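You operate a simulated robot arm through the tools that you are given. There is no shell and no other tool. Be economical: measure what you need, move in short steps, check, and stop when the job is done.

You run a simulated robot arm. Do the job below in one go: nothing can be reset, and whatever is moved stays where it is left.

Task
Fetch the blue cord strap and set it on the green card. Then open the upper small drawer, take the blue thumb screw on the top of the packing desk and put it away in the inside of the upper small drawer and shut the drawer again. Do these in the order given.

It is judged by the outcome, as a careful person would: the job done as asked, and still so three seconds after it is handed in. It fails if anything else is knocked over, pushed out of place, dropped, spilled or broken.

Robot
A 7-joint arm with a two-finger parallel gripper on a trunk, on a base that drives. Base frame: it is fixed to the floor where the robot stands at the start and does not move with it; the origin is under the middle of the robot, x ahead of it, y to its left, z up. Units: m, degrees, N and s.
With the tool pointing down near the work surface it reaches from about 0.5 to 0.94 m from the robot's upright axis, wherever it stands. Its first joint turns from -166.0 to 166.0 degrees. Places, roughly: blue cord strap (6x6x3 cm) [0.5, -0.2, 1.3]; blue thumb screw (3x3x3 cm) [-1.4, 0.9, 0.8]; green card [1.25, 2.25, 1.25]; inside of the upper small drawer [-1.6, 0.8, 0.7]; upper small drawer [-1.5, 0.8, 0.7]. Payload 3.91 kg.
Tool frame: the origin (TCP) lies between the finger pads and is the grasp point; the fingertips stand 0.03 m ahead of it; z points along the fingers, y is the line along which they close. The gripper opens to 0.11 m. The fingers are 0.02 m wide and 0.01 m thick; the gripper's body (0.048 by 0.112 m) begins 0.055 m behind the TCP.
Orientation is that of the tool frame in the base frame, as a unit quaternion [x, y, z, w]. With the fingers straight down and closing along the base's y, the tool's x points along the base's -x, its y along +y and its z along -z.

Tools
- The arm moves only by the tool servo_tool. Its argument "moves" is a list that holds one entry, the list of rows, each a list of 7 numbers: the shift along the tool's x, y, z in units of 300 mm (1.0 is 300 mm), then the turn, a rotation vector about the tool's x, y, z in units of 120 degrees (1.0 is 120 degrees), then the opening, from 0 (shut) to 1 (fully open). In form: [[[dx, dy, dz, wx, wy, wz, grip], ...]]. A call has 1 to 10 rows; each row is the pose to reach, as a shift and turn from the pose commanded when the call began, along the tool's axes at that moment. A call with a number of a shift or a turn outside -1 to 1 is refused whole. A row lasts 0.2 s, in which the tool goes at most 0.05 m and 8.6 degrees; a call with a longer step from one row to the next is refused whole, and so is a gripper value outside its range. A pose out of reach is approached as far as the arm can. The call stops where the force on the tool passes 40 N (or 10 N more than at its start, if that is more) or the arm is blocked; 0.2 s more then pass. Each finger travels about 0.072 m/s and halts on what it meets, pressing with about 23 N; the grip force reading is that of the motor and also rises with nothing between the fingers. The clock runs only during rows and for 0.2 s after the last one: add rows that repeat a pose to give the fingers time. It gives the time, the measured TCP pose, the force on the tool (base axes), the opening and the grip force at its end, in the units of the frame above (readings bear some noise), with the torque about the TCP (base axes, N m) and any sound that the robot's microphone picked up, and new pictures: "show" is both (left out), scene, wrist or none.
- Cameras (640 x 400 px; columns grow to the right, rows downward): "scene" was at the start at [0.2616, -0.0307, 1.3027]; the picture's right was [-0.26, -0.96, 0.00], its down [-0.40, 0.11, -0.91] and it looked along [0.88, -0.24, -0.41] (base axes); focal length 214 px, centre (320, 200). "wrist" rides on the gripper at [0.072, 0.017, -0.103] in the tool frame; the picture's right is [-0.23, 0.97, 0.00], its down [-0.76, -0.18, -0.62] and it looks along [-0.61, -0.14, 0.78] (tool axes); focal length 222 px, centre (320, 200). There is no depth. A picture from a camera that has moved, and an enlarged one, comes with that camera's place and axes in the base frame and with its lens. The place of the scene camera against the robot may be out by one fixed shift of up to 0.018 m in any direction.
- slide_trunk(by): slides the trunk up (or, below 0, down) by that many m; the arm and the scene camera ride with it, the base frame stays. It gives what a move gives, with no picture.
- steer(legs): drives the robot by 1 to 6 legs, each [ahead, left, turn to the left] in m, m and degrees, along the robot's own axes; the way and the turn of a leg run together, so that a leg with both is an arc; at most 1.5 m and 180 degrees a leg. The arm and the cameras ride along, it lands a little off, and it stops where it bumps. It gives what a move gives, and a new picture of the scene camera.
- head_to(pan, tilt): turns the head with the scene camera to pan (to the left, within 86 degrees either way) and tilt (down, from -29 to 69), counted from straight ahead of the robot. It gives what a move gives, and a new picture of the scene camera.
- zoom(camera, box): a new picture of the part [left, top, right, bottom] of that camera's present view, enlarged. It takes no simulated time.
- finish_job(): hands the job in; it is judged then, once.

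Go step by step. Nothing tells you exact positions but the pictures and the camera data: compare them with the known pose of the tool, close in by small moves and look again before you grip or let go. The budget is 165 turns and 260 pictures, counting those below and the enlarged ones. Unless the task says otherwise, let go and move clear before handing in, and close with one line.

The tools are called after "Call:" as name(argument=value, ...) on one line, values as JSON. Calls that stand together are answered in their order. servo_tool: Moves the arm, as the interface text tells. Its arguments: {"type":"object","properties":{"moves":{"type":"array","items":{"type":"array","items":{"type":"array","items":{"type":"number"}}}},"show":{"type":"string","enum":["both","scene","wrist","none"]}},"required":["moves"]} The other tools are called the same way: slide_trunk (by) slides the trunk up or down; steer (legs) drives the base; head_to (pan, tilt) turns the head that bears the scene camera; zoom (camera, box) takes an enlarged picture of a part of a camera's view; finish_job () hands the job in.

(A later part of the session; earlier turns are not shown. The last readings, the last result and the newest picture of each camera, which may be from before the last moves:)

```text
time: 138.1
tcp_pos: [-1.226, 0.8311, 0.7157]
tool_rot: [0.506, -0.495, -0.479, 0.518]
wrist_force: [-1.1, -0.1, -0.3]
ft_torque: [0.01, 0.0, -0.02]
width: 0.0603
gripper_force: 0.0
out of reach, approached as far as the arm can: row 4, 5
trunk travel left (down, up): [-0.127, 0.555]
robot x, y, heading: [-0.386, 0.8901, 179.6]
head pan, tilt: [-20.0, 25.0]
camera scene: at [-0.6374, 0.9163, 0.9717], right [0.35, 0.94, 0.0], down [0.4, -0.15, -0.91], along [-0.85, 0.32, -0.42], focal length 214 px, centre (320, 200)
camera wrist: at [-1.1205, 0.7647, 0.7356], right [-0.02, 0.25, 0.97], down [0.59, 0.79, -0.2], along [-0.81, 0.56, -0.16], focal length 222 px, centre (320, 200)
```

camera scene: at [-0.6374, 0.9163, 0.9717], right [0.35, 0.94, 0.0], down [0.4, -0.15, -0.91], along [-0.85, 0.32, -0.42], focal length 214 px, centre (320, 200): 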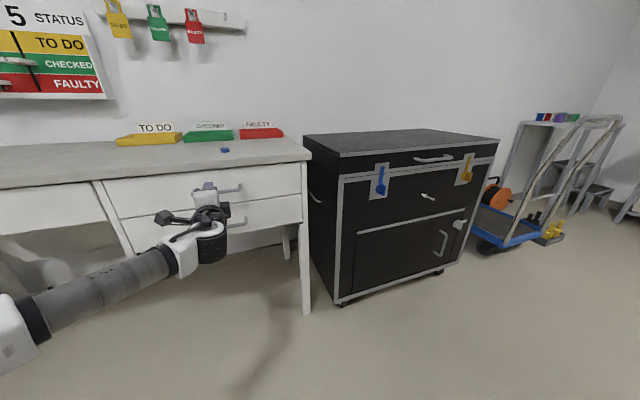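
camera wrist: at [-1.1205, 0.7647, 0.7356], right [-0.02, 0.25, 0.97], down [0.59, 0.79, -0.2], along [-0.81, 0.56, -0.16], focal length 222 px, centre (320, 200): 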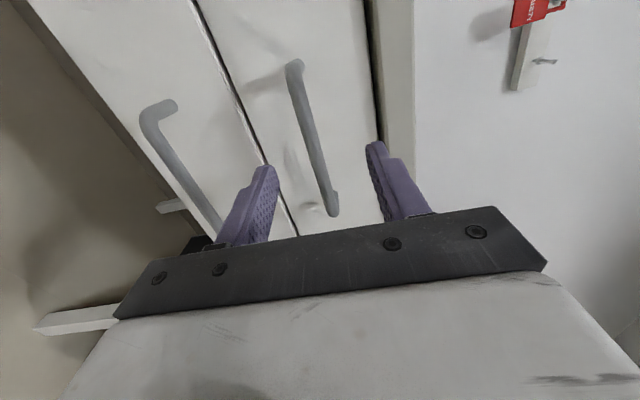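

The bar is centred between the fingers and the tool is level. The arm is near full reach, so I'll drive ahead 6 cm.

Call:
steer(legs=[[0.06, 0, 0]])

Call:
zoom(camera="wrist", box=[0, 0, 640, 400])

```text
time: 139.1
tcp_pos: [-1.2867, 0.832, 0.7155]
tool_rot: [0.508, -0.495, -0.48, 0.517]
wrist_force: [-0.3, 0.2, -0.3]
ft_torque: [0.01, 0.01, 0.04]
width: 0.0604
gripper_force: 0.1
trunk travel left (down, up): [-0.127, 0.555]
robot x, y, heading: [-0.4425, 0.8902, 179.9]
head pan, tilt: [-20.0, 25.0]
camera scene: at [-0.6971, 0.9168, 0.9718], right [0.35, 0.94, 0.0], down [0.4, -0.15, -0.91], along [-0.85, 0.32, -0.42], focal length 214 px, centre (320, 200)
```

scene: 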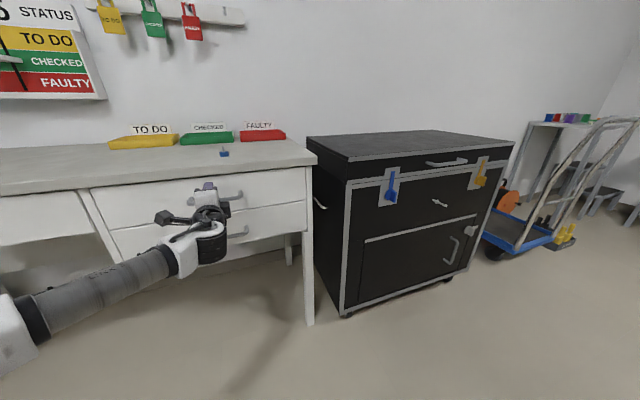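

```text
1.00 times, centred on (320, 200) of wrist (not enlarged: the box is as wide or as high as the picture)
camera zoom: at [-1.1799, 0.7653, 0.7356], right [-0.02, 0.25, 0.97], down [0.59, 0.79, -0.2], along [-0.81, 0.56, -0.16], focal length 222 px, centre (320, 200)
```

zoom: 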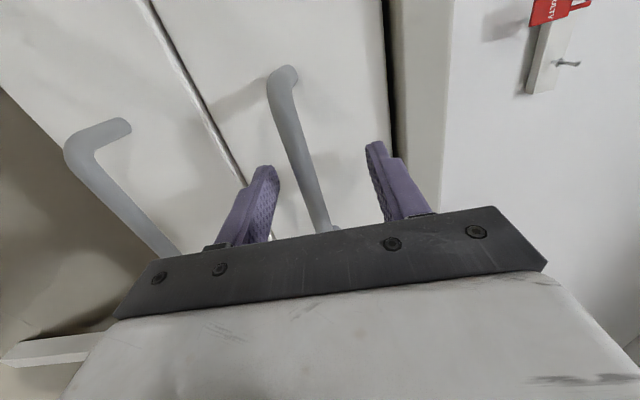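

The bar is between the fingers. Closing on it.

Call:
servo_tool(moves=[[[0, 0, 0, 0, 0, 0, 0.4], [0, 0, 0, 0, 0, 0, 0.25], [0, 0, 0, 0, 0, 0, 0.05], [0, 0, 0, 0, 0, 0, 0.0], [0, 0, 0, 0, 0, 0, 0.0]]], show="wrist")

```text
time: 140.4
tcp_pos: [-1.2858, 0.8313, 0.7096]
tool_rot: [0.512, -0.498, -0.478, 0.511]
wrist_force: [2.1, 1.6, -9.3]
ft_torque: [1.03, -0.06, 0.01]
width: 0.0118
gripper_force: 45.2
trunk travel left (down, up): [-0.127, 0.555]
robot x, y, heading: [-0.4423, 0.8932, 179.7]
head pan, tilt: [-20.0, 25.0]
stopped in row 5: the force on the tool passed its limit at 41 N (the readings are from after the stop); the commanded pose is now the measured one
camera wrist: at [-1.1799, 0.7649, 0.7303], right [-0.03, 0.25, 0.97], down [0.59, 0.79, -0.18], along [-0.81, 0.57, -0.17], focal length 222 px, centre (320, 200)
```

wrist: 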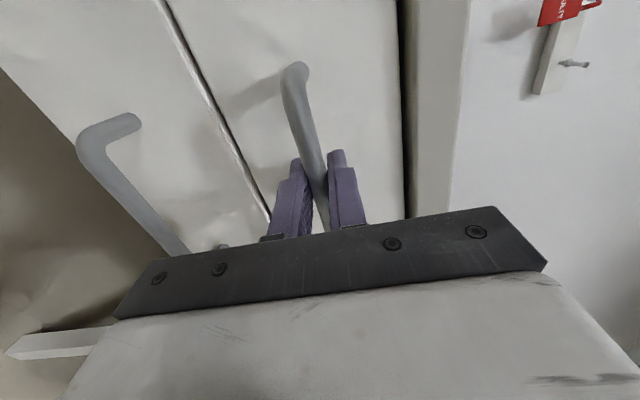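

Handle gripped. Pulling the drawer by driving straight back.

Call:
steer(legs=[[-0.1, 0, 0]])

```text
time: 141.6
tcp_pos: [-1.1857, 0.8313, 0.7096]
tool_rot: [0.51, -0.498, -0.478, 0.513]
wrist_force: [1.4, 3.8, -18.6]
ft_torque: [0.96, -0.11, 0.45]
width: 0.0121
gripper_force: 45.0
trunk travel left (down, up): [-0.127, 0.555]
robot x, y, heading: [-0.3445, 0.8897, 179.7]
head pan, tilt: [-20.0, 25.0]
camera scene: at [-0.598, 0.9161, 0.9712], right [0.35, 0.94, 0.0], down [0.4, -0.15, -0.91], along [-0.85, 0.32, -0.42], focal length 214 px, centre (320, 200)
```

scene: 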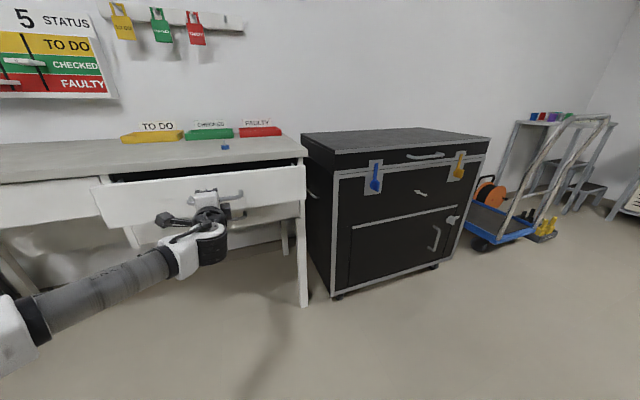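

The drawer slides well. Another 11 cm.

Call:
steer(legs=[[-0.11, 0, 0]])

```text
time: 142.8
tcp_pos: [-1.0746, 0.8327, 0.7099]
tool_rot: [0.51, -0.499, -0.479, 0.511]
wrist_force: [1.4, 5.1, -12.1]
ft_torque: [0.94, -0.06, 0.4]
width: 0.0119
gripper_force: 44.4
trunk travel left (down, up): [-0.127, 0.555]
robot x, y, heading: [-0.2333, 0.8904, 179.5]
head pan, tilt: [-20.0, 25.0]
camera scene: at [-0.4882, 0.9154, 0.9714], right [0.35, 0.94, 0.0], down [0.4, -0.15, -0.91], along [-0.85, 0.32, -0.42], focal length 214 px, centre (320, 200)
```

scene: 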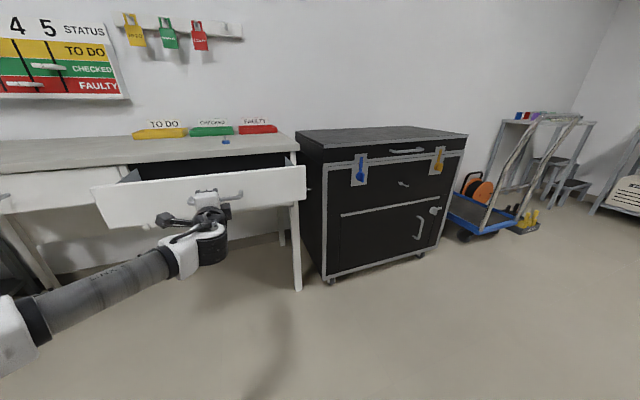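

Drawer open by about 21 cm. Releasing the handle and backing off.

Call:
servo_tool(moves=[[[0, 0, 0, 0, 0, 0, 0.2], [0, 0, 0, 0, 0, 0, 0.4], [0, 0, 0, 0, 0, 0, 0.5], [0, 0, 0, 0, 0, 0, 0.5]]], show="wrist")

Call:
steer(legs=[[-0.15, 0, 0]])

```text
time: 143.8
tcp_pos: [-1.0749, 0.8325, 0.7107]
tool_rot: [0.509, -0.499, -0.48, 0.512]
wrist_force: [0.4, 0.1, -0.8]
ft_torque: [0.04, -0.02, 0.0]
width: 0.0551
gripper_force: 0.1
trunk travel left (down, up): [-0.127, 0.555]
robot x, y, heading: [-0.2328, 0.8858, 179.4]
head pan, tilt: [-20.0, 25.0]
camera wrist: at [-0.9702, 0.7646, 0.7312], right [-0.03, 0.25, 0.97], down [0.59, 0.78, -0.18], along [-0.81, 0.57, -0.17], focal length 222 px, centre (320, 200)
```

wrist: 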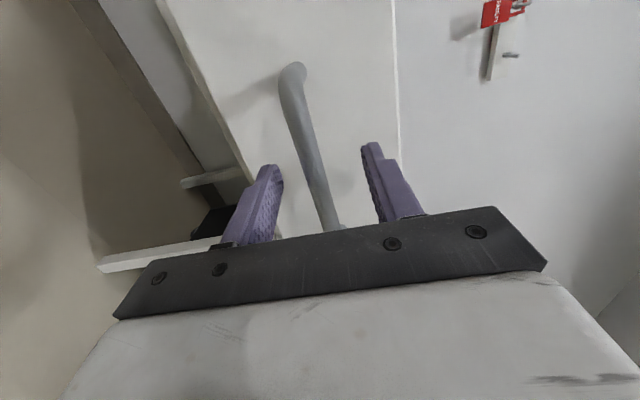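

```text
time: 145.1
tcp_pos: [-0.9275, 0.8303, 0.711]
tool_rot: [0.51, -0.498, -0.479, 0.513]
wrist_force: [-0.7, -0.2, 0.9]
ft_torque: [0.03, -0.02, 0.0]
width: 0.0547
gripper_force: 0.1
trunk travel left (down, up): [-0.127, 0.555]
robot x, y, heading: [-0.0841, 0.8859, 179.7]
head pan, tilt: [-20.0, 25.0]
camera scene: at [-0.3386, 0.914, 0.9717], right [0.35, 0.94, 0.0], down [0.4, -0.15, -0.91], along [-0.85, 0.32, -0.42], focal length 214 px, centre (320, 200)
```

scene: 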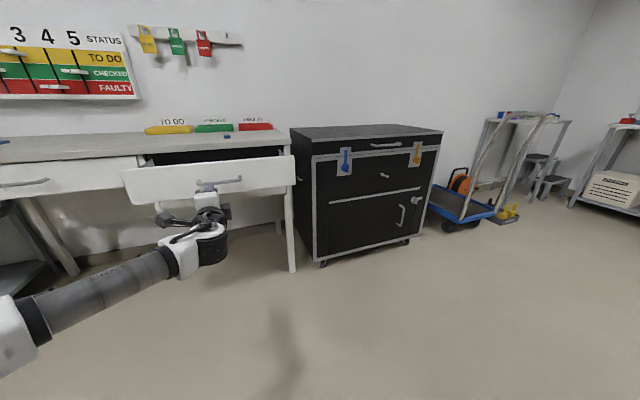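

Handle released. Raising the trunk, then rolling the tool back.

Call:
slide_trunk(by=0.42)

Call:
servo_tool(moves=[[[0, 0, -0.05, 0, 0, -0.07, 0.5], [0, 0, -0.1, 0, 0, -0.14, 0.5], [0, 0, -0.15, 0, 0, -0.21, 0.5], [0, 0, -0.2, 0, 0, -0.28, 0.5], [0, 0, -0.25, 0, 0, -0.35, 0.5], [0, 0, -0.3, 0, 0, -0.42, 0.5], [0, 0, -0.35, 0, 0, -0.49, 0.5], [0, 0, -0.4, 0, 0, -0.56, 0.5], [0, 0, -0.45, 0, 0, -0.63, 0.5], [0, 0, -0.5, 0, 0, -0.7, 0.5]]], show="scene")

```text
refused: 0.42 is not a number from -0.4 to 0.4
```

```text
time: 147.3
tcp_pos: [-0.7788, 0.8362, 0.7141]
tool_rot: [0.712, -0.027, -0.699, 0.061]
wrist_force: [-0.2, -0.5, 1.0]
ft_torque: [-0.05, 0.03, 0.02]
width: 0.055
gripper_force: 0.2
trunk travel left (down, up): [-0.127, 0.555]
robot x, y, heading: [-0.0848, 0.8885, 179.4]
head pan, tilt: [-20.0, 25.0]
camera scene: at [-0.3385, 0.9141, 0.9718], right [0.35, 0.94, 0.0], down [0.4, -0.15, -0.91], along [-0.85, 0.32, -0.42], focal length 214 px, centre (320, 200)
```

scene: 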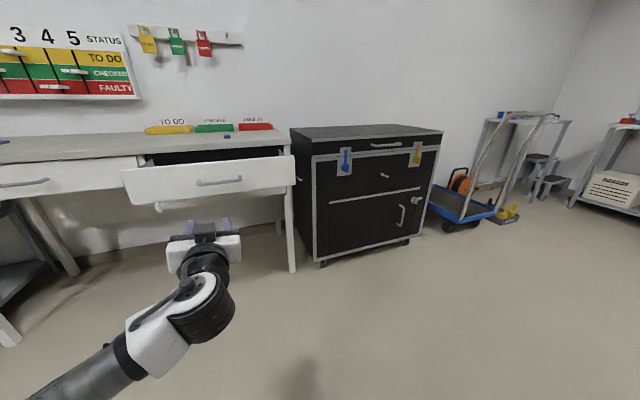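

Works. Raising the trunk and pitching the tool down.

Call:
slide_trunk(by=0.4)

Call:
servo_tool(moves=[[[0, 0, 0, 0.006, 0.07, -0.003, 0.5], [0, 0, 0, 0.012, 0.14, -0.005, 0.5], [0, 0, 0, 0.018, 0.21, -0.008, 0.5], [0, 0, 0, 0.024, 0.28, -0.011, 0.5], [0, 0, 0, 0.03, 0.35, -0.014, 0.5], [0, 0, 0, 0.037, 0.42, -0.016, 0.5], [0, 0, 0, 0.043, 0.49, -0.019, 0.5], [0, 0, 0, 0.049, 0.56, -0.022, 0.5], [0, 0, 0, 0.055, 0.63, -0.024, 0.5], [0, 0, 0, 0.061, 0.7, -0.027, 0.5]]], show="scene")

```text
time: 151.2
tcp_pos: [-0.7789, 0.8361, 1.1146]
tool_rot: [0.712, -0.029, -0.699, 0.06]
wrist_force: [-0.5, -0.6, -0.3]
ft_torque: [0.0, -0.03, 0.03]
width: 0.0548
gripper_force: 0.1
trunk travel left (down, up): [-0.527, 0.155]
robot x, y, heading: [-0.0888, 0.8884, 179.7]
head pan, tilt: [-20.0, 25.0]
```

```text
time: 153.3
tcp_pos: [-0.7789, 0.8368, 1.1136]
tool_rot: [0.999, -0.004, -0.04, 0.005]
wrist_force: [-0.3, 0.5, 0.2]
ft_torque: [-0.03, 0.0, 0.0]
width: 0.0549
gripper_force: 0.1
trunk travel left (down, up): [-0.527, 0.155]
robot x, y, heading: [-0.0838, 0.8888, 179.8]
head pan, tilt: [-20.0, 25.0]
camera scene: at [-0.3389, 0.9141, 1.3717], right [0.35, 0.94, 0.0], down [0.4, -0.15, -0.91], along [-0.85, 0.32, -0.42], focal length 214 px, centre (320, 200)
```

scene: 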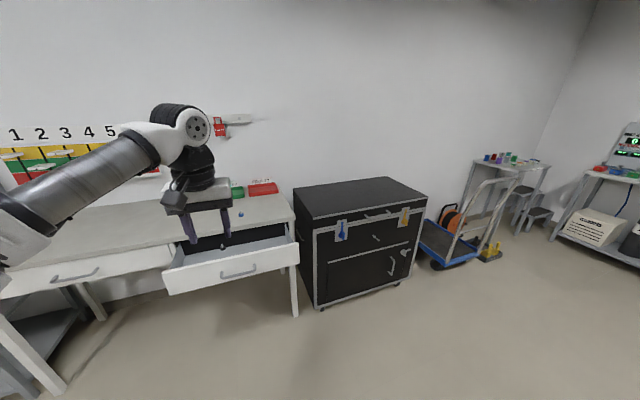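

Tool now points down. Driving forward so the screw comes within reach (hand well above the desk).

Call:
steer(legs=[[0.5, 0, 0]])

Call:
zoom(camera="wrist", box=[0, 0, 640, 400])

```text
time: 156.3
tcp_pos: [-1.281, 0.8409, 1.1127]
tool_rot: [0.999, -0.005, -0.04, 0.005]
wrist_force: [-0.7, -0.5, 0.0]
ft_torque: [-0.02, -0.01, 0.01]
width: 0.055
gripper_force: 0.1
trunk travel left (down, up): [-0.527, 0.155]
robot x, y, heading: [-0.5851, 0.8899, 179.8]
head pan, tilt: [-20.0, 25.0]
camera scene: at [-0.8398, 0.9184, 1.3716], right [0.35, 0.94, 0.0], down [0.4, -0.15, -0.91], along [-0.85, 0.32, -0.42], focal length 214 px, centre (320, 200)
```

scene: 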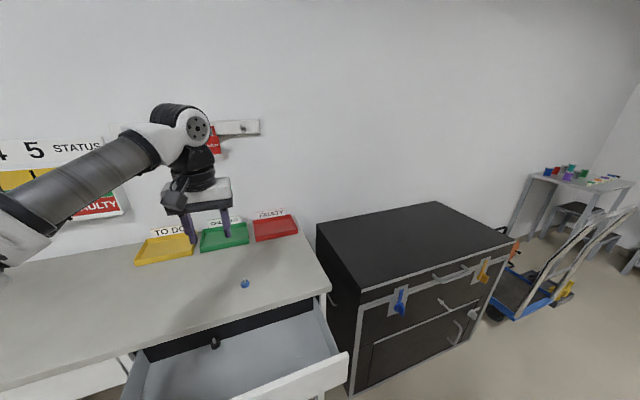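

```text
1.00 times, centred on (320, 200) of wrist (not enlarged: the box is as wide or as high as the picture)
camera zoom: at [-1.2001, 0.8247, 1.2109], right [-0.23, -0.97, 0.03], down [-0.71, 0.19, 0.68], along [-0.67, 0.14, -0.73], focal length 222 px, centre (320, 200)
```

zoom: 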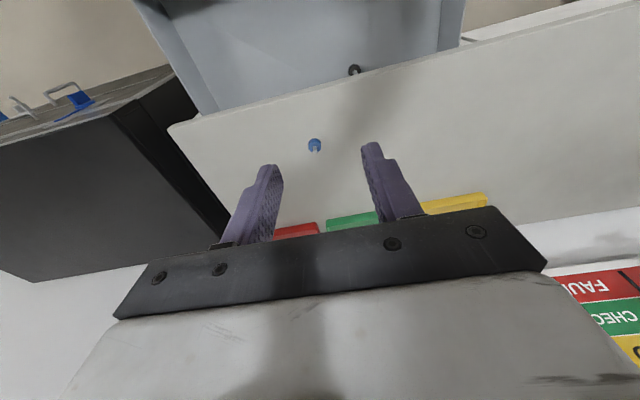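

Screw at about [-1.412, 0.875] on the desk. Moving to hover above it and levelling the tool.

Call:
servo_tool(moves=[[[-0.08, -0.023, 0.115, 0, 0.01, 0, 0.6], [-0.16, -0.046, 0.23, 0, 0.02, 0, 0.6], [-0.24, -0.07, 0.345, 0, 0.03, 0, 0.6], [-0.32, -0.093, 0.46, 0, 0.038, 0, 0.6], [-0.393, -0.115, 0.576, 0, 0.038, 0, 0.6], [-0.393, -0.115, 0.576, 0, 0.038, 0, 0.6]]])

```text
time: 157.7
tcp_pos: [-1.4096, 0.8744, 0.9521]
tool_rot: [1.0, -0.005, -0.002, 0.006]
wrist_force: [-0.4, -0.2, -0.1]
ft_torque: [-0.01, 0.02, -0.01]
width: 0.0658
gripper_force: 0.1
trunk travel left (down, up): [-0.527, 0.155]
robot x, y, heading: [-0.5851, 0.8913, 179.4]
head pan, tilt: [-20.0, 25.0]
camera scene: at [-0.8393, 0.9184, 1.3718], right [0.35, 0.94, 0.0], down [0.4, -0.15, -0.91], along [-0.85, 0.32, -0.42], focal length 214 px, centre (320, 200)
camera wrist: at [-1.3388, 0.8577, 1.0541], right [-0.24, -0.97, 0.01], down [-0.76, 0.19, 0.62], along [-0.61, 0.14, -0.78], focal length 222 px, centre (320, 200)
```

scene: 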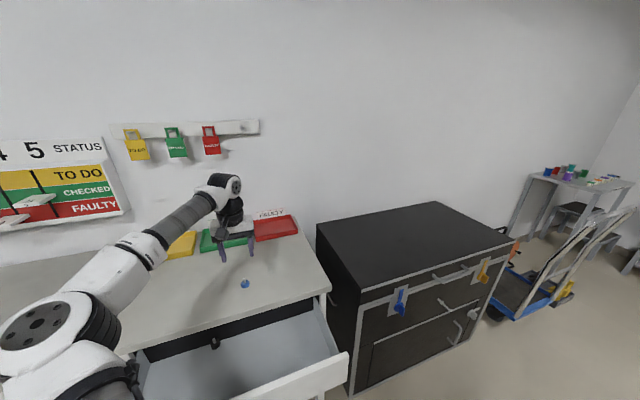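
wrist: 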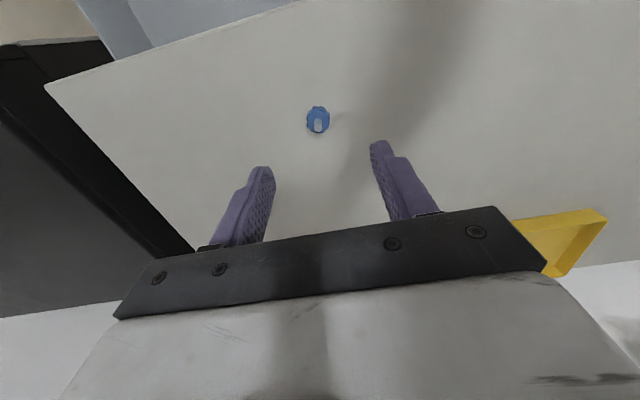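

Stereo: screw at [-1.424, 0.878, ~0.80]. Lowering to z 0.86 and rechecking.

Call:
servo_tool(moves=[[[-0.024, -0.008, 0.1, 0, 0, 0, 0.6], [-0.048, -0.016, 0.2, 0, 0, 0, 0.6], [-0.048, -0.016, 0.307, 0, 0, 0, 0.6], [-0.048, -0.016, 0.307, 0, 0, 0, 0.6]]], show="wrist")

```text
time: 158.7
tcp_pos: [-1.4253, 0.8789, 0.86]
tool_rot: [1.0, -0.004, -0.003, 0.006]
wrist_force: [0.1, -0.9, -0.7]
ft_torque: [0.0, -0.02, -0.01]
width: 0.066
gripper_force: 0.0
trunk travel left (down, up): [-0.527, 0.155]
robot x, y, heading: [-0.5884, 0.8909, 179.5]
head pan, tilt: [-20.0, 25.0]
camera wrist: at [-1.3535, 0.8628, 0.9637], right [-0.23, -0.97, 0.01], down [-0.76, 0.19, 0.62], along [-0.61, 0.14, -0.78], focal length 222 px, centre (320, 200)
```

wrist: 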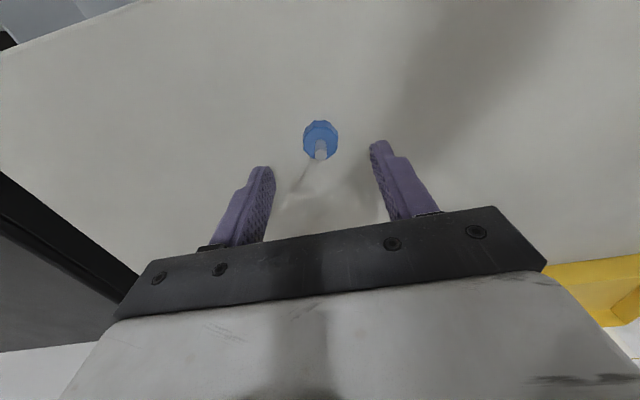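

Aligned. Descending the rest with small final steps.

Call:
servo_tool(moves=[[[0.005, 0, 0.06, 0, 0, 0, 0.6], [0.01, 0, 0.1, 0, 0, 0, 0.6], [0.01, 0, 0.12, 0, 0, 0, 0.6], [0.01, 0, 0.12, 0, 0, 0, 0.6]]], show="wrist")

```text
time: 159.7
tcp_pos: [-1.423, 0.8807, 0.8298]
tool_rot: [1.0, -0.003, -0.007, 0.004]
wrist_force: [-5.1, -1.6, 39.0]
ft_torque: [1.45, -0.23, -0.02]
width: 0.0652
gripper_force: 0.1
trunk travel left (down, up): [-0.527, 0.155]
robot x, y, heading: [-0.5905, 0.8933, 179.5]
head pan, tilt: [-20.0, 25.0]
camera wrist: at [-1.3498, 0.8624, 0.9328], right [-0.23, -0.97, 0.01], down [-0.75, 0.19, 0.63], along [-0.62, 0.14, -0.78], focal length 222 px, centre (320, 200)
```

wrist: 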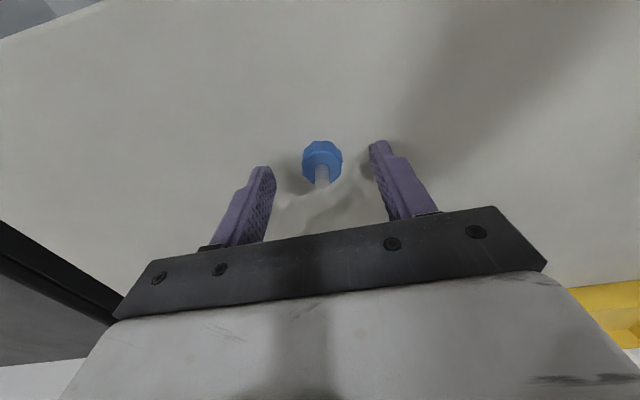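

Fingertips touch the desk (top ≈0.80). Lifting 3 mm and closing on the knob.

Call:
servo_tool(moves=[[[0.01, 0, -0.03, 0, 0, 0, 0.6], [0.01, 0, -0.03, 0, 0, 0, 0.4], [0.01, 0, -0.03, 0, 0, 0, 0.25], [0.01, 0, -0.03, 0, 0, 0, 0.1], [0.01, 0, -0.03, 0, 0, 0, 0.1], [0.01, 0, -0.03, 0, 0, 0, 0.1]]], show="wrist")

```text
time: 161.1
tcp_pos: [-1.4196, 0.8788, 0.8325]
tool_rot: [1.0, -0.004, -0.002, 0.005]
wrist_force: [-0.6, 0.4, -0.5]
ft_torque: [-0.04, -0.01, 0.0]
width: 0.022
gripper_force: 23.6
trunk travel left (down, up): [-0.527, 0.155]
robot x, y, heading: [-0.5854, 0.889, 179.3]
head pan, tilt: [-20.0, 25.0]
camera wrist: at [-1.3484, 0.8625, 0.9356], right [-0.23, -0.97, 0.01], down [-0.76, 0.19, 0.62], along [-0.61, 0.14, -0.78], focal length 222 px, centre (320, 200)
```

wrist: 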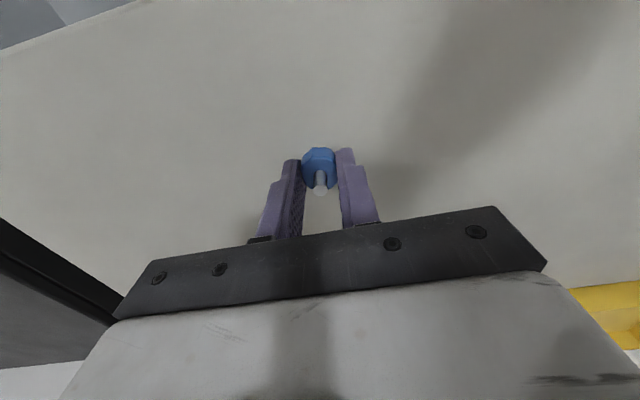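

Gripped (0.022). Lifting a little and checking the hold.

Call:
servo_tool(moves=[[[0, 0, -0.05, 0, 0, 0, 0.1], [0, 0, -0.1, 0, 0, 0, 0.1], [0, 0, -0.1, 0, 0, 0, 0.1]]], show="none")

Call:
zoom(camera="wrist", box=[240, 120, 400, 220])

```text
time: 161.9
tcp_pos: [-1.4193, 0.8789, 0.8624]
tool_rot: [1.0, -0.003, -0.002, 0.005]
wrist_force: [0.2, -0.1, -0.8]
ft_torque: [0.02, -0.01, -0.01]
width: 0.022
gripper_force: 23.0
trunk travel left (down, up): [-0.527, 0.155]
robot x, y, heading: [-0.5833, 0.8925, 179.4]
head pan, tilt: [-20.0, 25.0]
```

```text
4.00 times, centred on (320, 170) of wrist
camera zoom: at [-1.3479, 0.8629, 0.9659], right [-0.23, -0.97, 0.01], down [-0.76, 0.19, 0.62], along [-0.61, 0.14, -0.78], focal length 888 px, centre (320, 320)
```

zoom: 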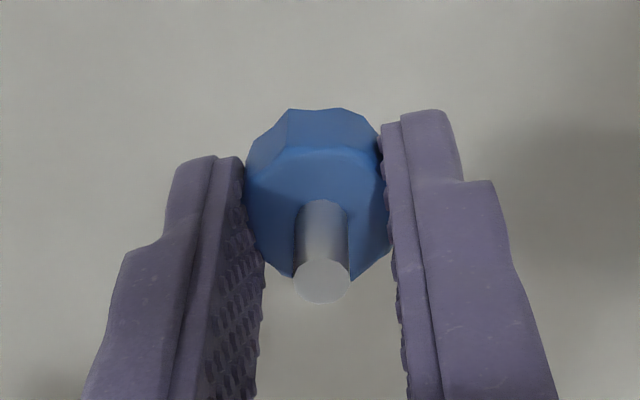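

Held securely across the knob. Lifting and moving over the open drawer.

Call:
servo_tool(moves=[[[0, 0, -0.15, 0, 0, 0, 0.1], [0, 0, -0.3, 0, 0, 0, 0.1], [0.12, 0, -0.4, 0, 0, 0, 0.1], [0.26, 0, -0.4, 0, 0, 0, 0.1], [0.4, 0, -0.4, 0, 0, 0, 0.1], [0.54, 0, -0.4, 0, 0, 0, 0.1], [0.6, 0, -0.4, 0, 0, 0, 0.1], [0.6, 0, -0.4, 0, 0, 0, 0.1]]])

```text
time: 163.7
tcp_pos: [-1.2389, 0.8792, 0.9819]
tool_rot: [1.0, -0.003, -0.001, 0.006]
wrist_force: [0.2, 0.2, 0.0]
ft_torque: [0.01, 0.0, -0.01]
width: 0.0219
gripper_force: 22.5
trunk travel left (down, up): [-0.527, 0.155]
robot x, y, heading: [-0.5879, 0.8914, 179.3]
head pan, tilt: [-20.0, 25.0]
camera scene: at [-0.8395, 0.9184, 1.3717], right [0.35, 0.94, 0.0], down [0.4, -0.15, -0.91], along [-0.85, 0.32, -0.42], focal length 214 px, centre (320, 200)
camera wrist: at [-1.1664, 0.8621, 1.0857], right [-0.23, -0.97, 0.01], down [-0.76, 0.19, 0.62], along [-0.61, 0.14, -0.78], focal length 222 px, centre (320, 200)
```

scene: 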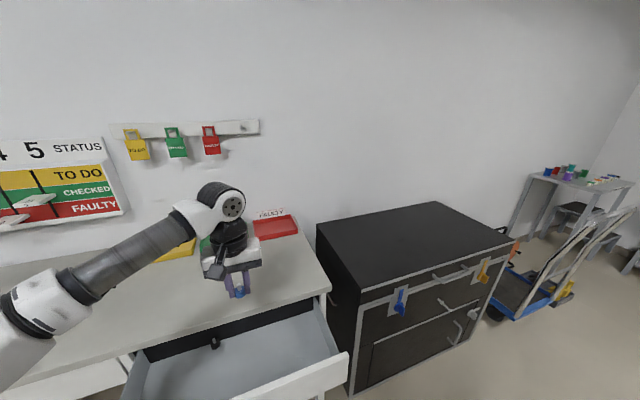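
wrist: 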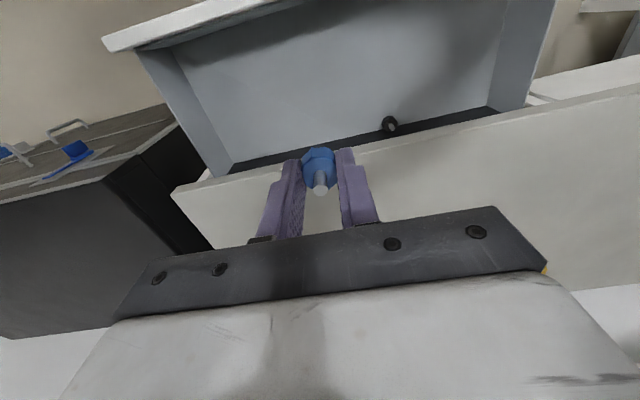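

Over the open drawer (interior x -1.31…-1.145). Lowering into it.

Call:
servo_tool(moves=[[[0.037, 0, 0.12, 0, 0, 0, 0.1], [0.037, 0, 0.27, 0, 0, 0, 0.1], [0.037, 0, 0.42, 0, 0, 0, 0.1], [0.037, 0, 0.57, 0, 0, 0, 0.1], [0.037, 0, 0.72, 0, 0, 0, 0.1], [0.037, 0, 0.72, 0, 0, 0, 0.1]]])

```text
time: 165.1
tcp_pos: [-1.2288, 0.8776, 0.7646]
tool_rot: [1.0, -0.003, -0.002, 0.005]
wrist_force: [-0.2, 0.3, -0.8]
ft_torque: [0.03, -0.02, -0.01]
width: 0.0231
gripper_force: 23.2
trunk travel left (down, up): [-0.527, 0.155]
robot x, y, heading: [-0.5837, 0.8895, 179.6]
head pan, tilt: [-20.0, 25.0]
camera scene: at [-0.8394, 0.9184, 1.3718], right [0.35, 0.94, 0.0], down [0.4, -0.15, -0.91], along [-0.85, 0.32, -0.42], focal length 214 px, centre (320, 200)
camera wrist: at [-1.1576, 0.8602, 0.8678], right [-0.23, -0.97, 0.01], down [-0.76, 0.19, 0.62], along [-0.61, 0.14, -0.78], focal length 222 px, centre (320, 200)
```

scene: 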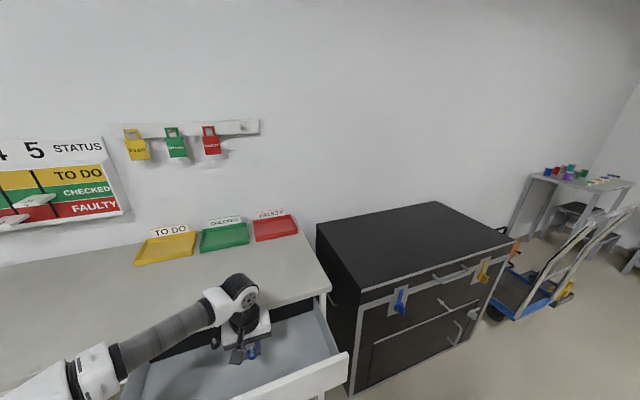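
wrist: 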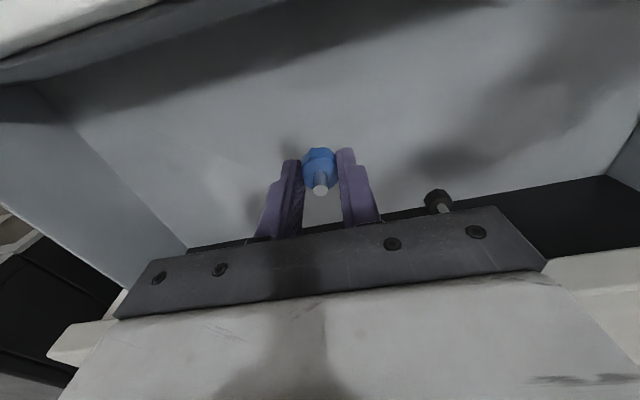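

A black thumb screw already lies in the drawer, further back; it's clear. Lowering further in small steps.

Call:
servo_tool(moves=[[[0, 0, 0.02, 0, 0, 0, 0.1], [0, 0, 0.04, 0, 0, 0, 0.1], [0, 0, 0.06, 0, 0, 0, 0.1], [0, 0, 0.06, 0, 0, 0, 0.1]]], show="wrist")

```text
time: 166.1
tcp_pos: [-1.2292, 0.8758, 0.747]
tool_rot: [1.0, -0.003, -0.002, 0.006]
wrist_force: [-1.2, -0.3, 0.8]
ft_torque: [-0.03, 0.01, 0.0]
width: 0.0232
gripper_force: 22.7
trunk travel left (down, up): [-0.527, 0.155]
robot x, y, heading: [-0.5861, 0.8942, 179.6]
head pan, tilt: [-20.0, 25.0]
camera wrist: at [-1.1575, 0.8603, 0.8501], right [-0.23, -0.97, 0.01], down [-0.76, 0.19, 0.62], along [-0.61, 0.14, -0.78], focal length 222 px, centre (320, 200)
```

wrist: 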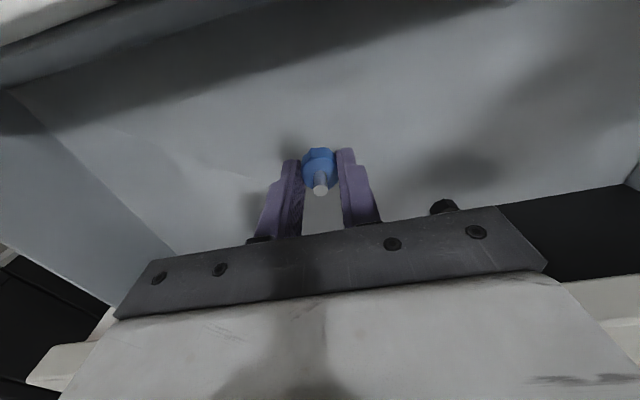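

Call:
servo_tool(moves=[[[0, 0, 0.02, 0, 0, 0, 0.1], [0, 0, 0.04, 0, 0, 0, 0.1], [0, 0, 0.055, 0, 0, 0, 0.1], [0, 0, 0.055, 0, 0, 0, 0.1]]], show="wrist")

```text
time: 167.1
tcp_pos: [-1.2277, 0.8752, 0.7292]
tool_rot: [1.0, -0.004, -0.002, 0.005]
wrist_force: [0.0, 0.1, 0.0]
ft_torque: [0.03, 0.01, 0.01]
width: 0.0233
gripper_force: 23.2
trunk travel left (down, up): [-0.527, 0.155]
robot x, y, heading: [-0.586, 0.8916, 179.8]
head pan, tilt: [-20.0, 25.0]
camera wrist: at [-1.1573, 0.8599, 0.8341], right [-0.23, -0.97, 0.01], down [-0.76, 0.19, 0.62], along [-0.61, 0.14, -0.78], focal length 222 px, centre (320, 200)
```

wrist: 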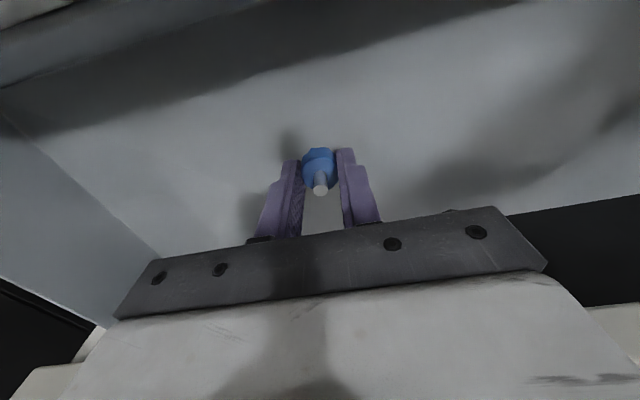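

Call:
servo_tool(moves=[[[0, 0, 0.01, 0, 0, 0, 0.1], [0, 0, 0.02, 0, 0, 0, 0.1], [0, 0, 0.03, 0, 0, 0, 0.1], [0, 0, 0.04, 0, 0, 0, 0.1], [0, 0, 0.04, 0, 0, 0, 0.1]]], show="wrist")

```text
time: 168.3
tcp_pos: [-1.2296, 0.876, 0.7191]
tool_rot: [1.0, -0.005, -0.002, 0.005]
wrist_force: [0.4, 0.5, 0.9]
ft_torque: [-0.01, 0.01, -0.03]
width: 0.0233
gripper_force: 22.6
trunk travel left (down, up): [-0.527, 0.155]
robot x, y, heading: [-0.5855, 0.8906, 179.7]
head pan, tilt: [-20.0, 25.0]
camera wrist: at [-1.1568, 0.8599, 0.8223], right [-0.23, -0.97, 0.01], down [-0.76, 0.19, 0.62], along [-0.61, 0.14, -0.78], focal length 222 px, centre (320, 200)
```

wrist: 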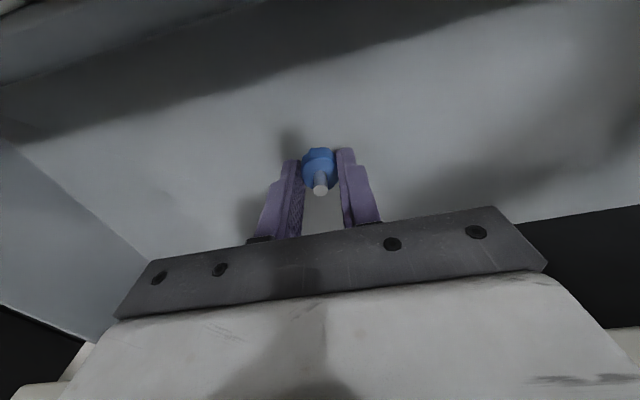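

Call:
servo_tool(moves=[[[0, 0, 0.01, 0, 0, 0, 0.1], [0, 0, 0.02, 0, 0, 0, 0.1], [0, 0, 0.03, 0, 0, 0, 0.1], [0, 0, 0.04, 0, 0, 0, 0.1], [0, 0, 0.04, 0, 0, 0, 0.1]]])

Call:
zoom(camera="scene", box=[170, 290, 346, 400])

```text
time: 169.5
tcp_pos: [-1.23, 0.8756, 0.7078]
tool_rot: [1.0, -0.003, -0.001, 0.005]
wrist_force: [0.2, 0.6, 0.0]
ft_torque: [-0.06, 0.0, -0.02]
width: 0.023
gripper_force: 23.6
trunk travel left (down, up): [-0.527, 0.155]
robot x, y, heading: [-0.5845, 0.8894, 179.4]
head pan, tilt: [-20.0, 25.0]
camera scene: at [-0.8394, 0.9184, 1.3717], right [0.35, 0.94, 0.0], down [0.4, -0.15, -0.91], along [-0.85, 0.32, -0.42], focal length 214 px, centre (320, 200)
camera wrist: at [-1.1577, 0.8594, 0.8106], right [-0.23, -0.97, 0.01], down [-0.76, 0.19, 0.62], along [-0.61, 0.14, -0.78], focal length 222 px, centre (320, 200)
```

scene: 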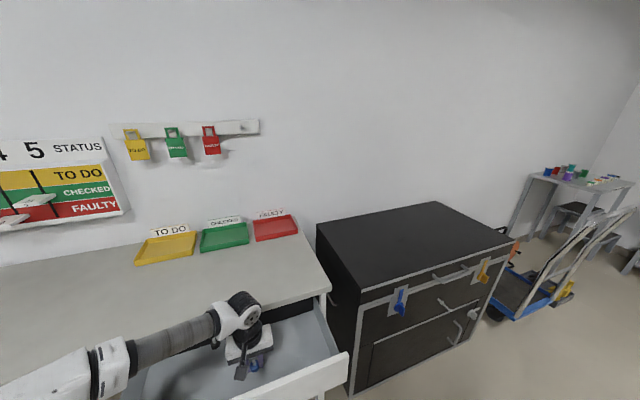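
wrist: 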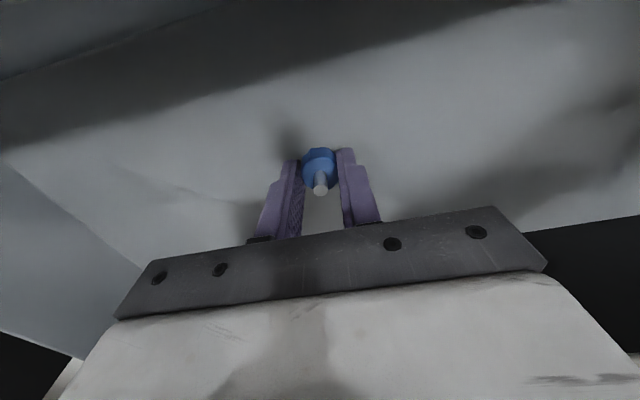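

```text
3.64 times, centred on (258, 345) of scene
camera zoom: at [-0.8394, 0.9184, 1.3717], right [0.35, 0.94, 0.0], down [0.4, -0.15, -0.91], along [-0.85, 0.32, -0.42], focal length 780 px, centre (546, -327)
```

zoom: 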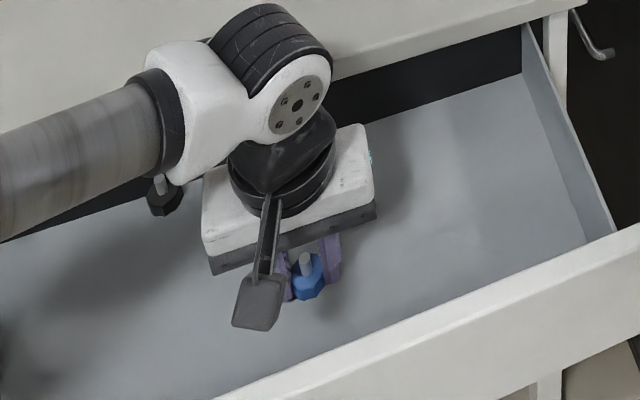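

Call:
servo_tool(moves=[[[0, 0, 0.01, 0, 0, 0, 0.1], [0, 0, 0.02, 0, 0, 0, 0.1], [0, 0, 0.03, 0, 0, 0, 0.1], [0, 0, 0.04, 0, 0, 0, 0.1], [0, 0, 0.05, 0, 0, 0, 0.1], [0, 0, 0.05, 0, 0, 0, 0.1]]], show="wrist")

```text
time: 170.6
tcp_pos: [-1.2325, 0.8763, 0.7009]
tool_rot: [1.0, -0.005, -0.008, 0.004]
wrist_force: [-1.6, -1.8, 24.2]
ft_torque: [0.16, -0.12, -0.02]
width: 0.0232
gripper_force: 23.3
trunk travel left (down, up): [-0.527, 0.155]
robot x, y, heading: [-0.588, 0.8947, 179.6]
head pan, tilt: [-20.0, 25.0]
stopped in row 5: the force on the tool passed its limit at 46 N (the readings are from after the stop); the commanded pose is now the measured one
camera wrist: at [-1.1594, 0.8597, 0.8026], right [-0.23, -0.97, 0.01], down [-0.75, 0.19, 0.63], along [-0.62, 0.14, -0.77], focal length 222 px, centre (320, 200)
```

wrist: 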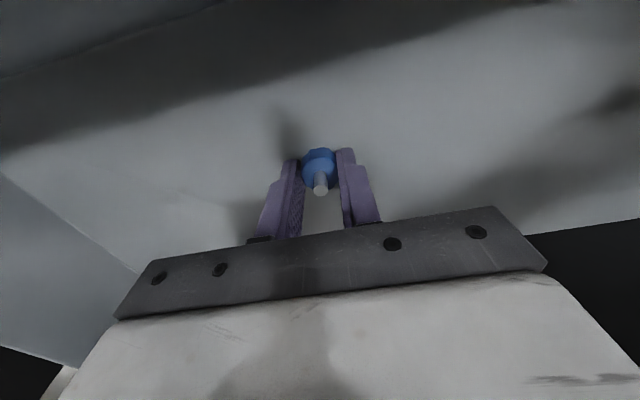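

The screw is on the drawer floor (contact straight below the grip). Easing 1 mm and opening.

Call:
servo_tool(moves=[[[0, 0, -0.005, 0, 0, 0, 0.1], [0, 0, -0.005, 0, 0, 0, 0.25], [0, 0, -0.005, 0, 0, 0, 0.4], [0, 0, -0.005, 0, 0, 0, 0.5], [0, 0, -0.005, 0, 0, 0, 0.5]]], show="wrist")

```text
time: 171.5
tcp_pos: [-1.2318, 0.8692, 0.6996]
tool_rot: [1.0, 0.0, -0.007, 0.011]
wrist_force: [-1.0, -12.7, 18.4]
ft_torque: [0.14, -0.14, -0.06]
width: 0.0486
gripper_force: 0.0
trunk travel left (down, up): [-0.527, 0.155]
robot x, y, heading: [-0.5906, 0.8877, 179.8]
head pan, tilt: [-20.0, 25.0]
stopped in row 4: the force on the tool passed its limit at 51 N (the readings are from after the stop); the commanded pose is now the measured one
camera wrist: at [-1.1596, 0.8537, 0.8035], right [-0.23, -0.97, 0.02], down [-0.75, 0.19, 0.63], along [-0.62, 0.12, -0.78], focal length 222 px, centre (320, 200)
```

wrist: 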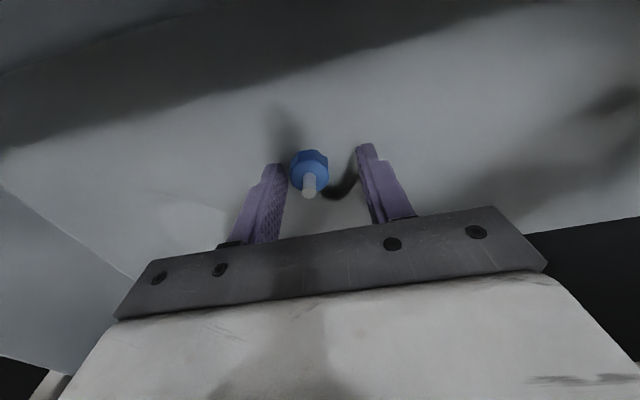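

Screw freed and upright on the floor; the fingertips merely rest on the drawer bottom. Lifting straight up.

Call:
servo_tool(moves=[[[0, 0, -0.01, 0, 0, 0, 0.45], [0, 0, -0.03, 0, 0, 0, 0.5], [0, 0, -0.1, 0, 0, 0, 0.5], [0, 0, -0.2, 0, 0, 0, 0.5], [0, 0, -0.3, 0, 0, 0, 0.5], [0, 0, -0.45, 0, 0, 0, 0.5], [0, 0, -0.6, 0, 0, 0, 0.5], [0, 0, -0.75, 0, 0, 0, 0.5], [0, 0, -0.9, 0, 0, 0, 0.5], [0, 0, -0.9, 0, 0, 0, 0.5]]])

```text
time: 173.7
tcp_pos: [-1.2287, 0.8733, 0.9695]
tool_rot: [1.0, -0.002, -0.005, 0.009]
wrist_force: [0.2, 0.0, 0.4]
ft_torque: [0.01, 0.01, 0.01]
width: 0.0549
gripper_force: 0.0
trunk travel left (down, up): [-0.527, 0.155]
robot x, y, heading: [-0.5877, 0.8928, 179.6]
head pan, tilt: [-20.0, 25.0]
camera scene: at [-0.8395, 0.9176, 1.3717], right [0.35, 0.94, 0.0], down [0.4, -0.15, -0.91], along [-0.85, 0.32, -0.42], focal length 214 px, centre (320, 200)
camera wrist: at [-1.1569, 0.8605, 1.0724], right [-0.23, -0.97, 0.02], down [-0.76, 0.19, 0.63], along [-0.61, 0.13, -0.78], focal length 222 px, centre (320, 200)
```

scene: 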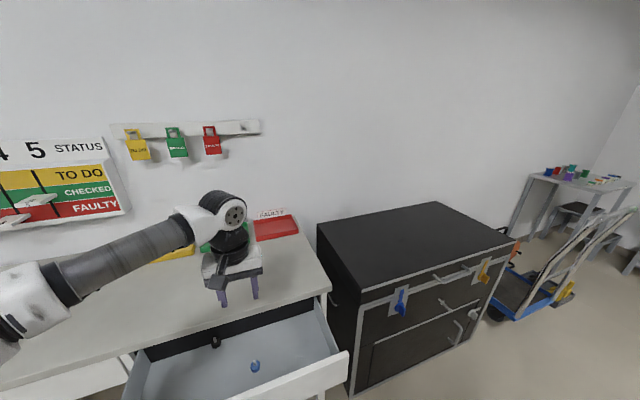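
wrist: 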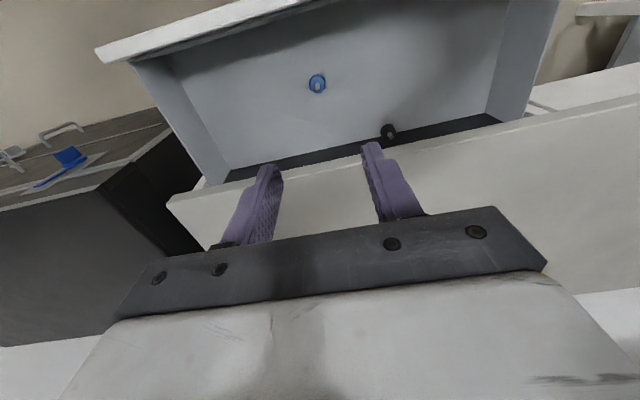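

The blue screw stands in the drawer. Now to shut it: back off, pitch the tool horizontal with closed fingers, and push the drawer front.

Call:
steer(legs=[[-0.45, 0, 0]])

Call:
servo_tool(moves=[[[0, 0, -0.12, 0, -0.07, 0, 0.3], [0, 0, -0.24, 0, -0.14, 0, 0.1], [0, 0, -0.36, 0, -0.21, 0, 0], [0, 0, -0.45, 0, -0.28, 0, 0], [0, 0, -0.45, 0, -0.35, 0, 0], [0, 0, -0.45, 0, -0.42, 0, 0], [0, 0, -0.45, 0, -0.49, 0, 0], [0, 0, -0.45, 0, -0.56, 0, 0], [0, 0, -0.45, 0, -0.63, 0, 0], [0, 0, -0.45, 0, -0.7, 0, 0]]], show="scene")

```text
time: 176.4
tcp_pos: [-0.7793, 0.8728, 0.969]
tool_rot: [1.0, -0.001, -0.004, 0.009]
wrist_force: [-0.8, -0.3, 0.1]
ft_torque: [-0.01, 0.04, 0.0]
width: 0.0548
gripper_force: 0.1
trunk travel left (down, up): [-0.527, 0.155]
robot x, y, heading: [-0.1383, 0.8888, 179.4]
head pan, tilt: [-20.0, 25.0]
camera scene: at [-0.3894, 0.9144, 1.3719], right [0.35, 0.94, 0.0], down [0.4, -0.15, -0.91], along [-0.85, 0.32, -0.42], focal length 214 px, centre (320, 200)
```

scene: 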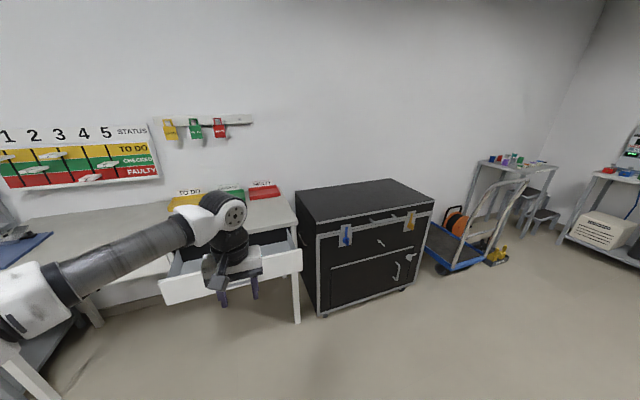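

```text
time: 178.6
tcp_pos: [-0.8187, 0.8728, 1.1274]
tool_rot: [0.74, -0.007, -0.672, 0.005]
wrist_force: [0.1, 0.2, 0.6]
ft_torque: [0.03, 0.01, 0.02]
width: 0.0001
gripper_force: 22.6
out of reach, approached as far as the arm can: row 9, 10
trunk travel left (down, up): [-0.527, 0.155]
robot x, y, heading: [-0.1388, 0.8865, 179.6]
head pan, tilt: [-20.0, 25.0]
camera scene: at [-0.3901, 0.9143, 1.3717], right [0.35, 0.94, 0.0], down [0.4, -0.15, -0.91], along [-0.85, 0.32, -0.42], focal length 214 px, centre (320, 200)
```

scene: 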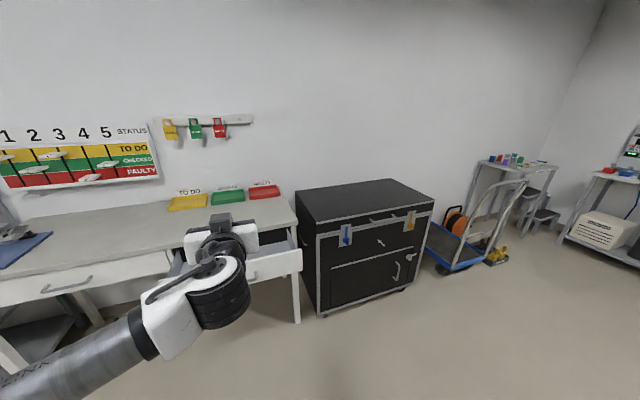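

Horizontal enough. Lowering the trunk so the fingertips face the drawer front just above its handle bar (z≈0.735).

Call:
slide_trunk(by=-0.388)

Call:
steer(legs=[[0.15, 0.035, 0]])

Call:
zoom(camera="wrist", box=[0, 0, 640, 400])

```text
time: 182.4
tcp_pos: [-0.8186, 0.8715, 0.7398]
tool_rot: [0.74, -0.007, -0.673, 0.006]
wrist_force: [-0.5, -0.6, -0.1]
ft_torque: [0.0, -0.02, 0.01]
width: 0.0003
gripper_force: 23.6
trunk travel left (down, up): [-0.139, 0.543]
robot x, y, heading: [-0.1365, 0.8882, 179.5]
head pan, tilt: [-20.0, 25.0]
```

```text
time: 183.8
tcp_pos: [-0.9667, 0.8373, 0.7392]
tool_rot: [0.74, -0.007, -0.672, 0.006]
wrist_force: [0.1, -0.5, -0.2]
ft_torque: [0.01, -0.01, 0.01]
width: 0.0
gripper_force: 23.0
trunk travel left (down, up): [-0.139, 0.543]
robot x, y, heading: [-0.2867, 0.8574, 179.6]
head pan, tilt: [-20.0, 25.0]
camera scene: at [-0.5389, 0.8805, 0.9838], right [0.35, 0.94, 0.0], down [0.4, -0.15, -0.91], along [-0.85, 0.32, -0.42], focal length 214 px, centre (320, 200)
```

scene: 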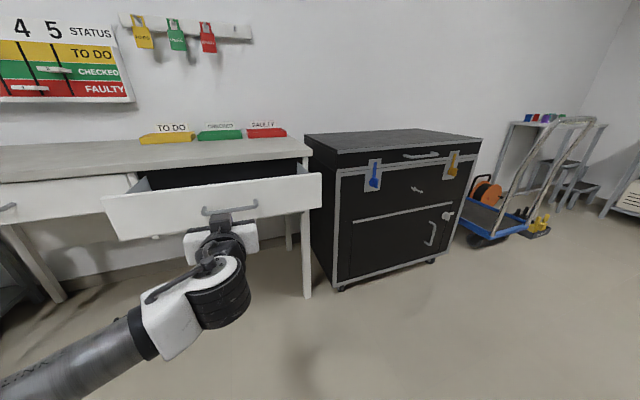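

```text
1.00 times, centred on (320, 200) of wrist (not enlarged: the box is as wide or as high as the picture)
camera zoom: at [-0.858, 0.8196, 0.6777], right [-0.02, -0.97, 0.24], down [0.55, 0.19, 0.81], along [-0.84, 0.15, 0.53], focal length 222 px, centre (320, 200)
```

zoom: 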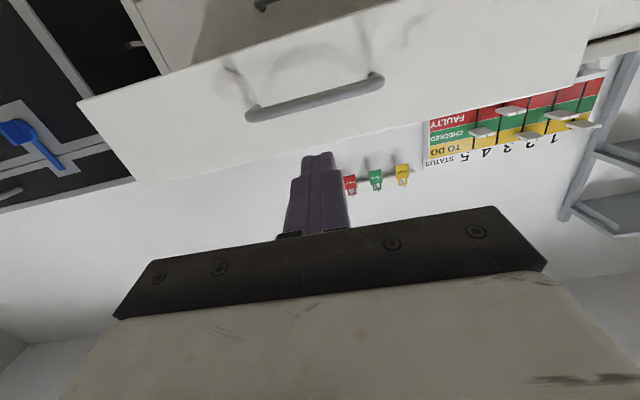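

Fingertips are lined up just above the bar, on the drawer front's centre. Pushing forward in stages.

Call:
steer(legs=[[0.16, 0, 0]])

Call:
zoom(camera="wrist", box=[0, 0, 640, 400])

```text
time: 185.2
tcp_pos: [-1.1263, 0.8386, 0.7392]
tool_rot: [0.74, -0.007, -0.672, 0.006]
wrist_force: [0.8, 0.1, 0.7]
ft_torque: [0.0, 0.0, 0.02]
width: 0.0
gripper_force: 23.0
trunk travel left (down, up): [-0.139, 0.543]
robot x, y, heading: [-0.4479, 0.8556, 179.7]
head pan, tilt: [-20.0, 25.0]
camera scene: at [-0.6987, 0.8812, 0.9838], right [0.35, 0.94, 0.0], down [0.4, -0.15, -0.91], along [-0.85, 0.31, -0.42], focal length 214 px, centre (320, 200)
```

scene: 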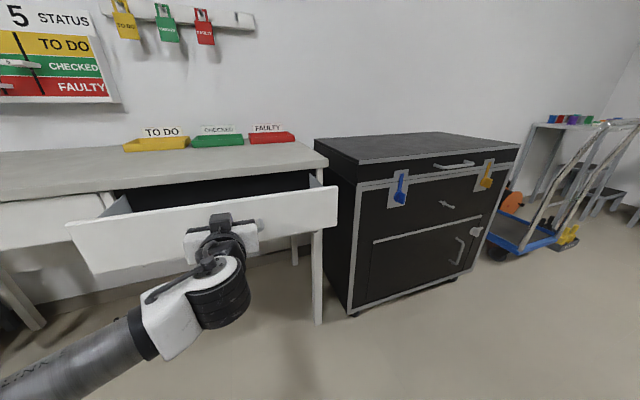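

```text
1.00 times, centred on (320, 200) of wrist (not enlarged: the box is as wide or as high as the picture)
camera zoom: at [-1.0178, 0.8198, 0.6777], right [-0.02, -0.97, 0.24], down [0.55, 0.19, 0.81], along [-0.84, 0.15, 0.53], focal length 222 px, centre (320, 200)
```

zoom: 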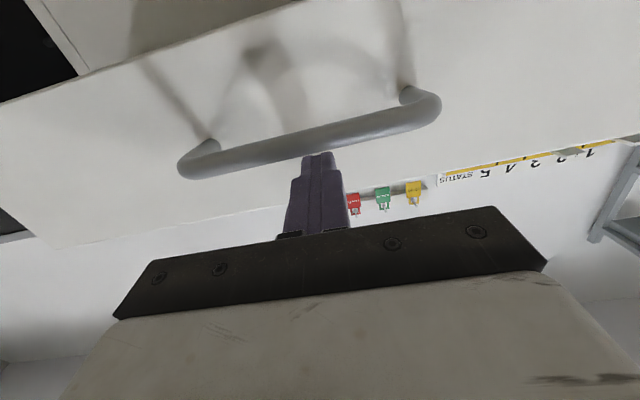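

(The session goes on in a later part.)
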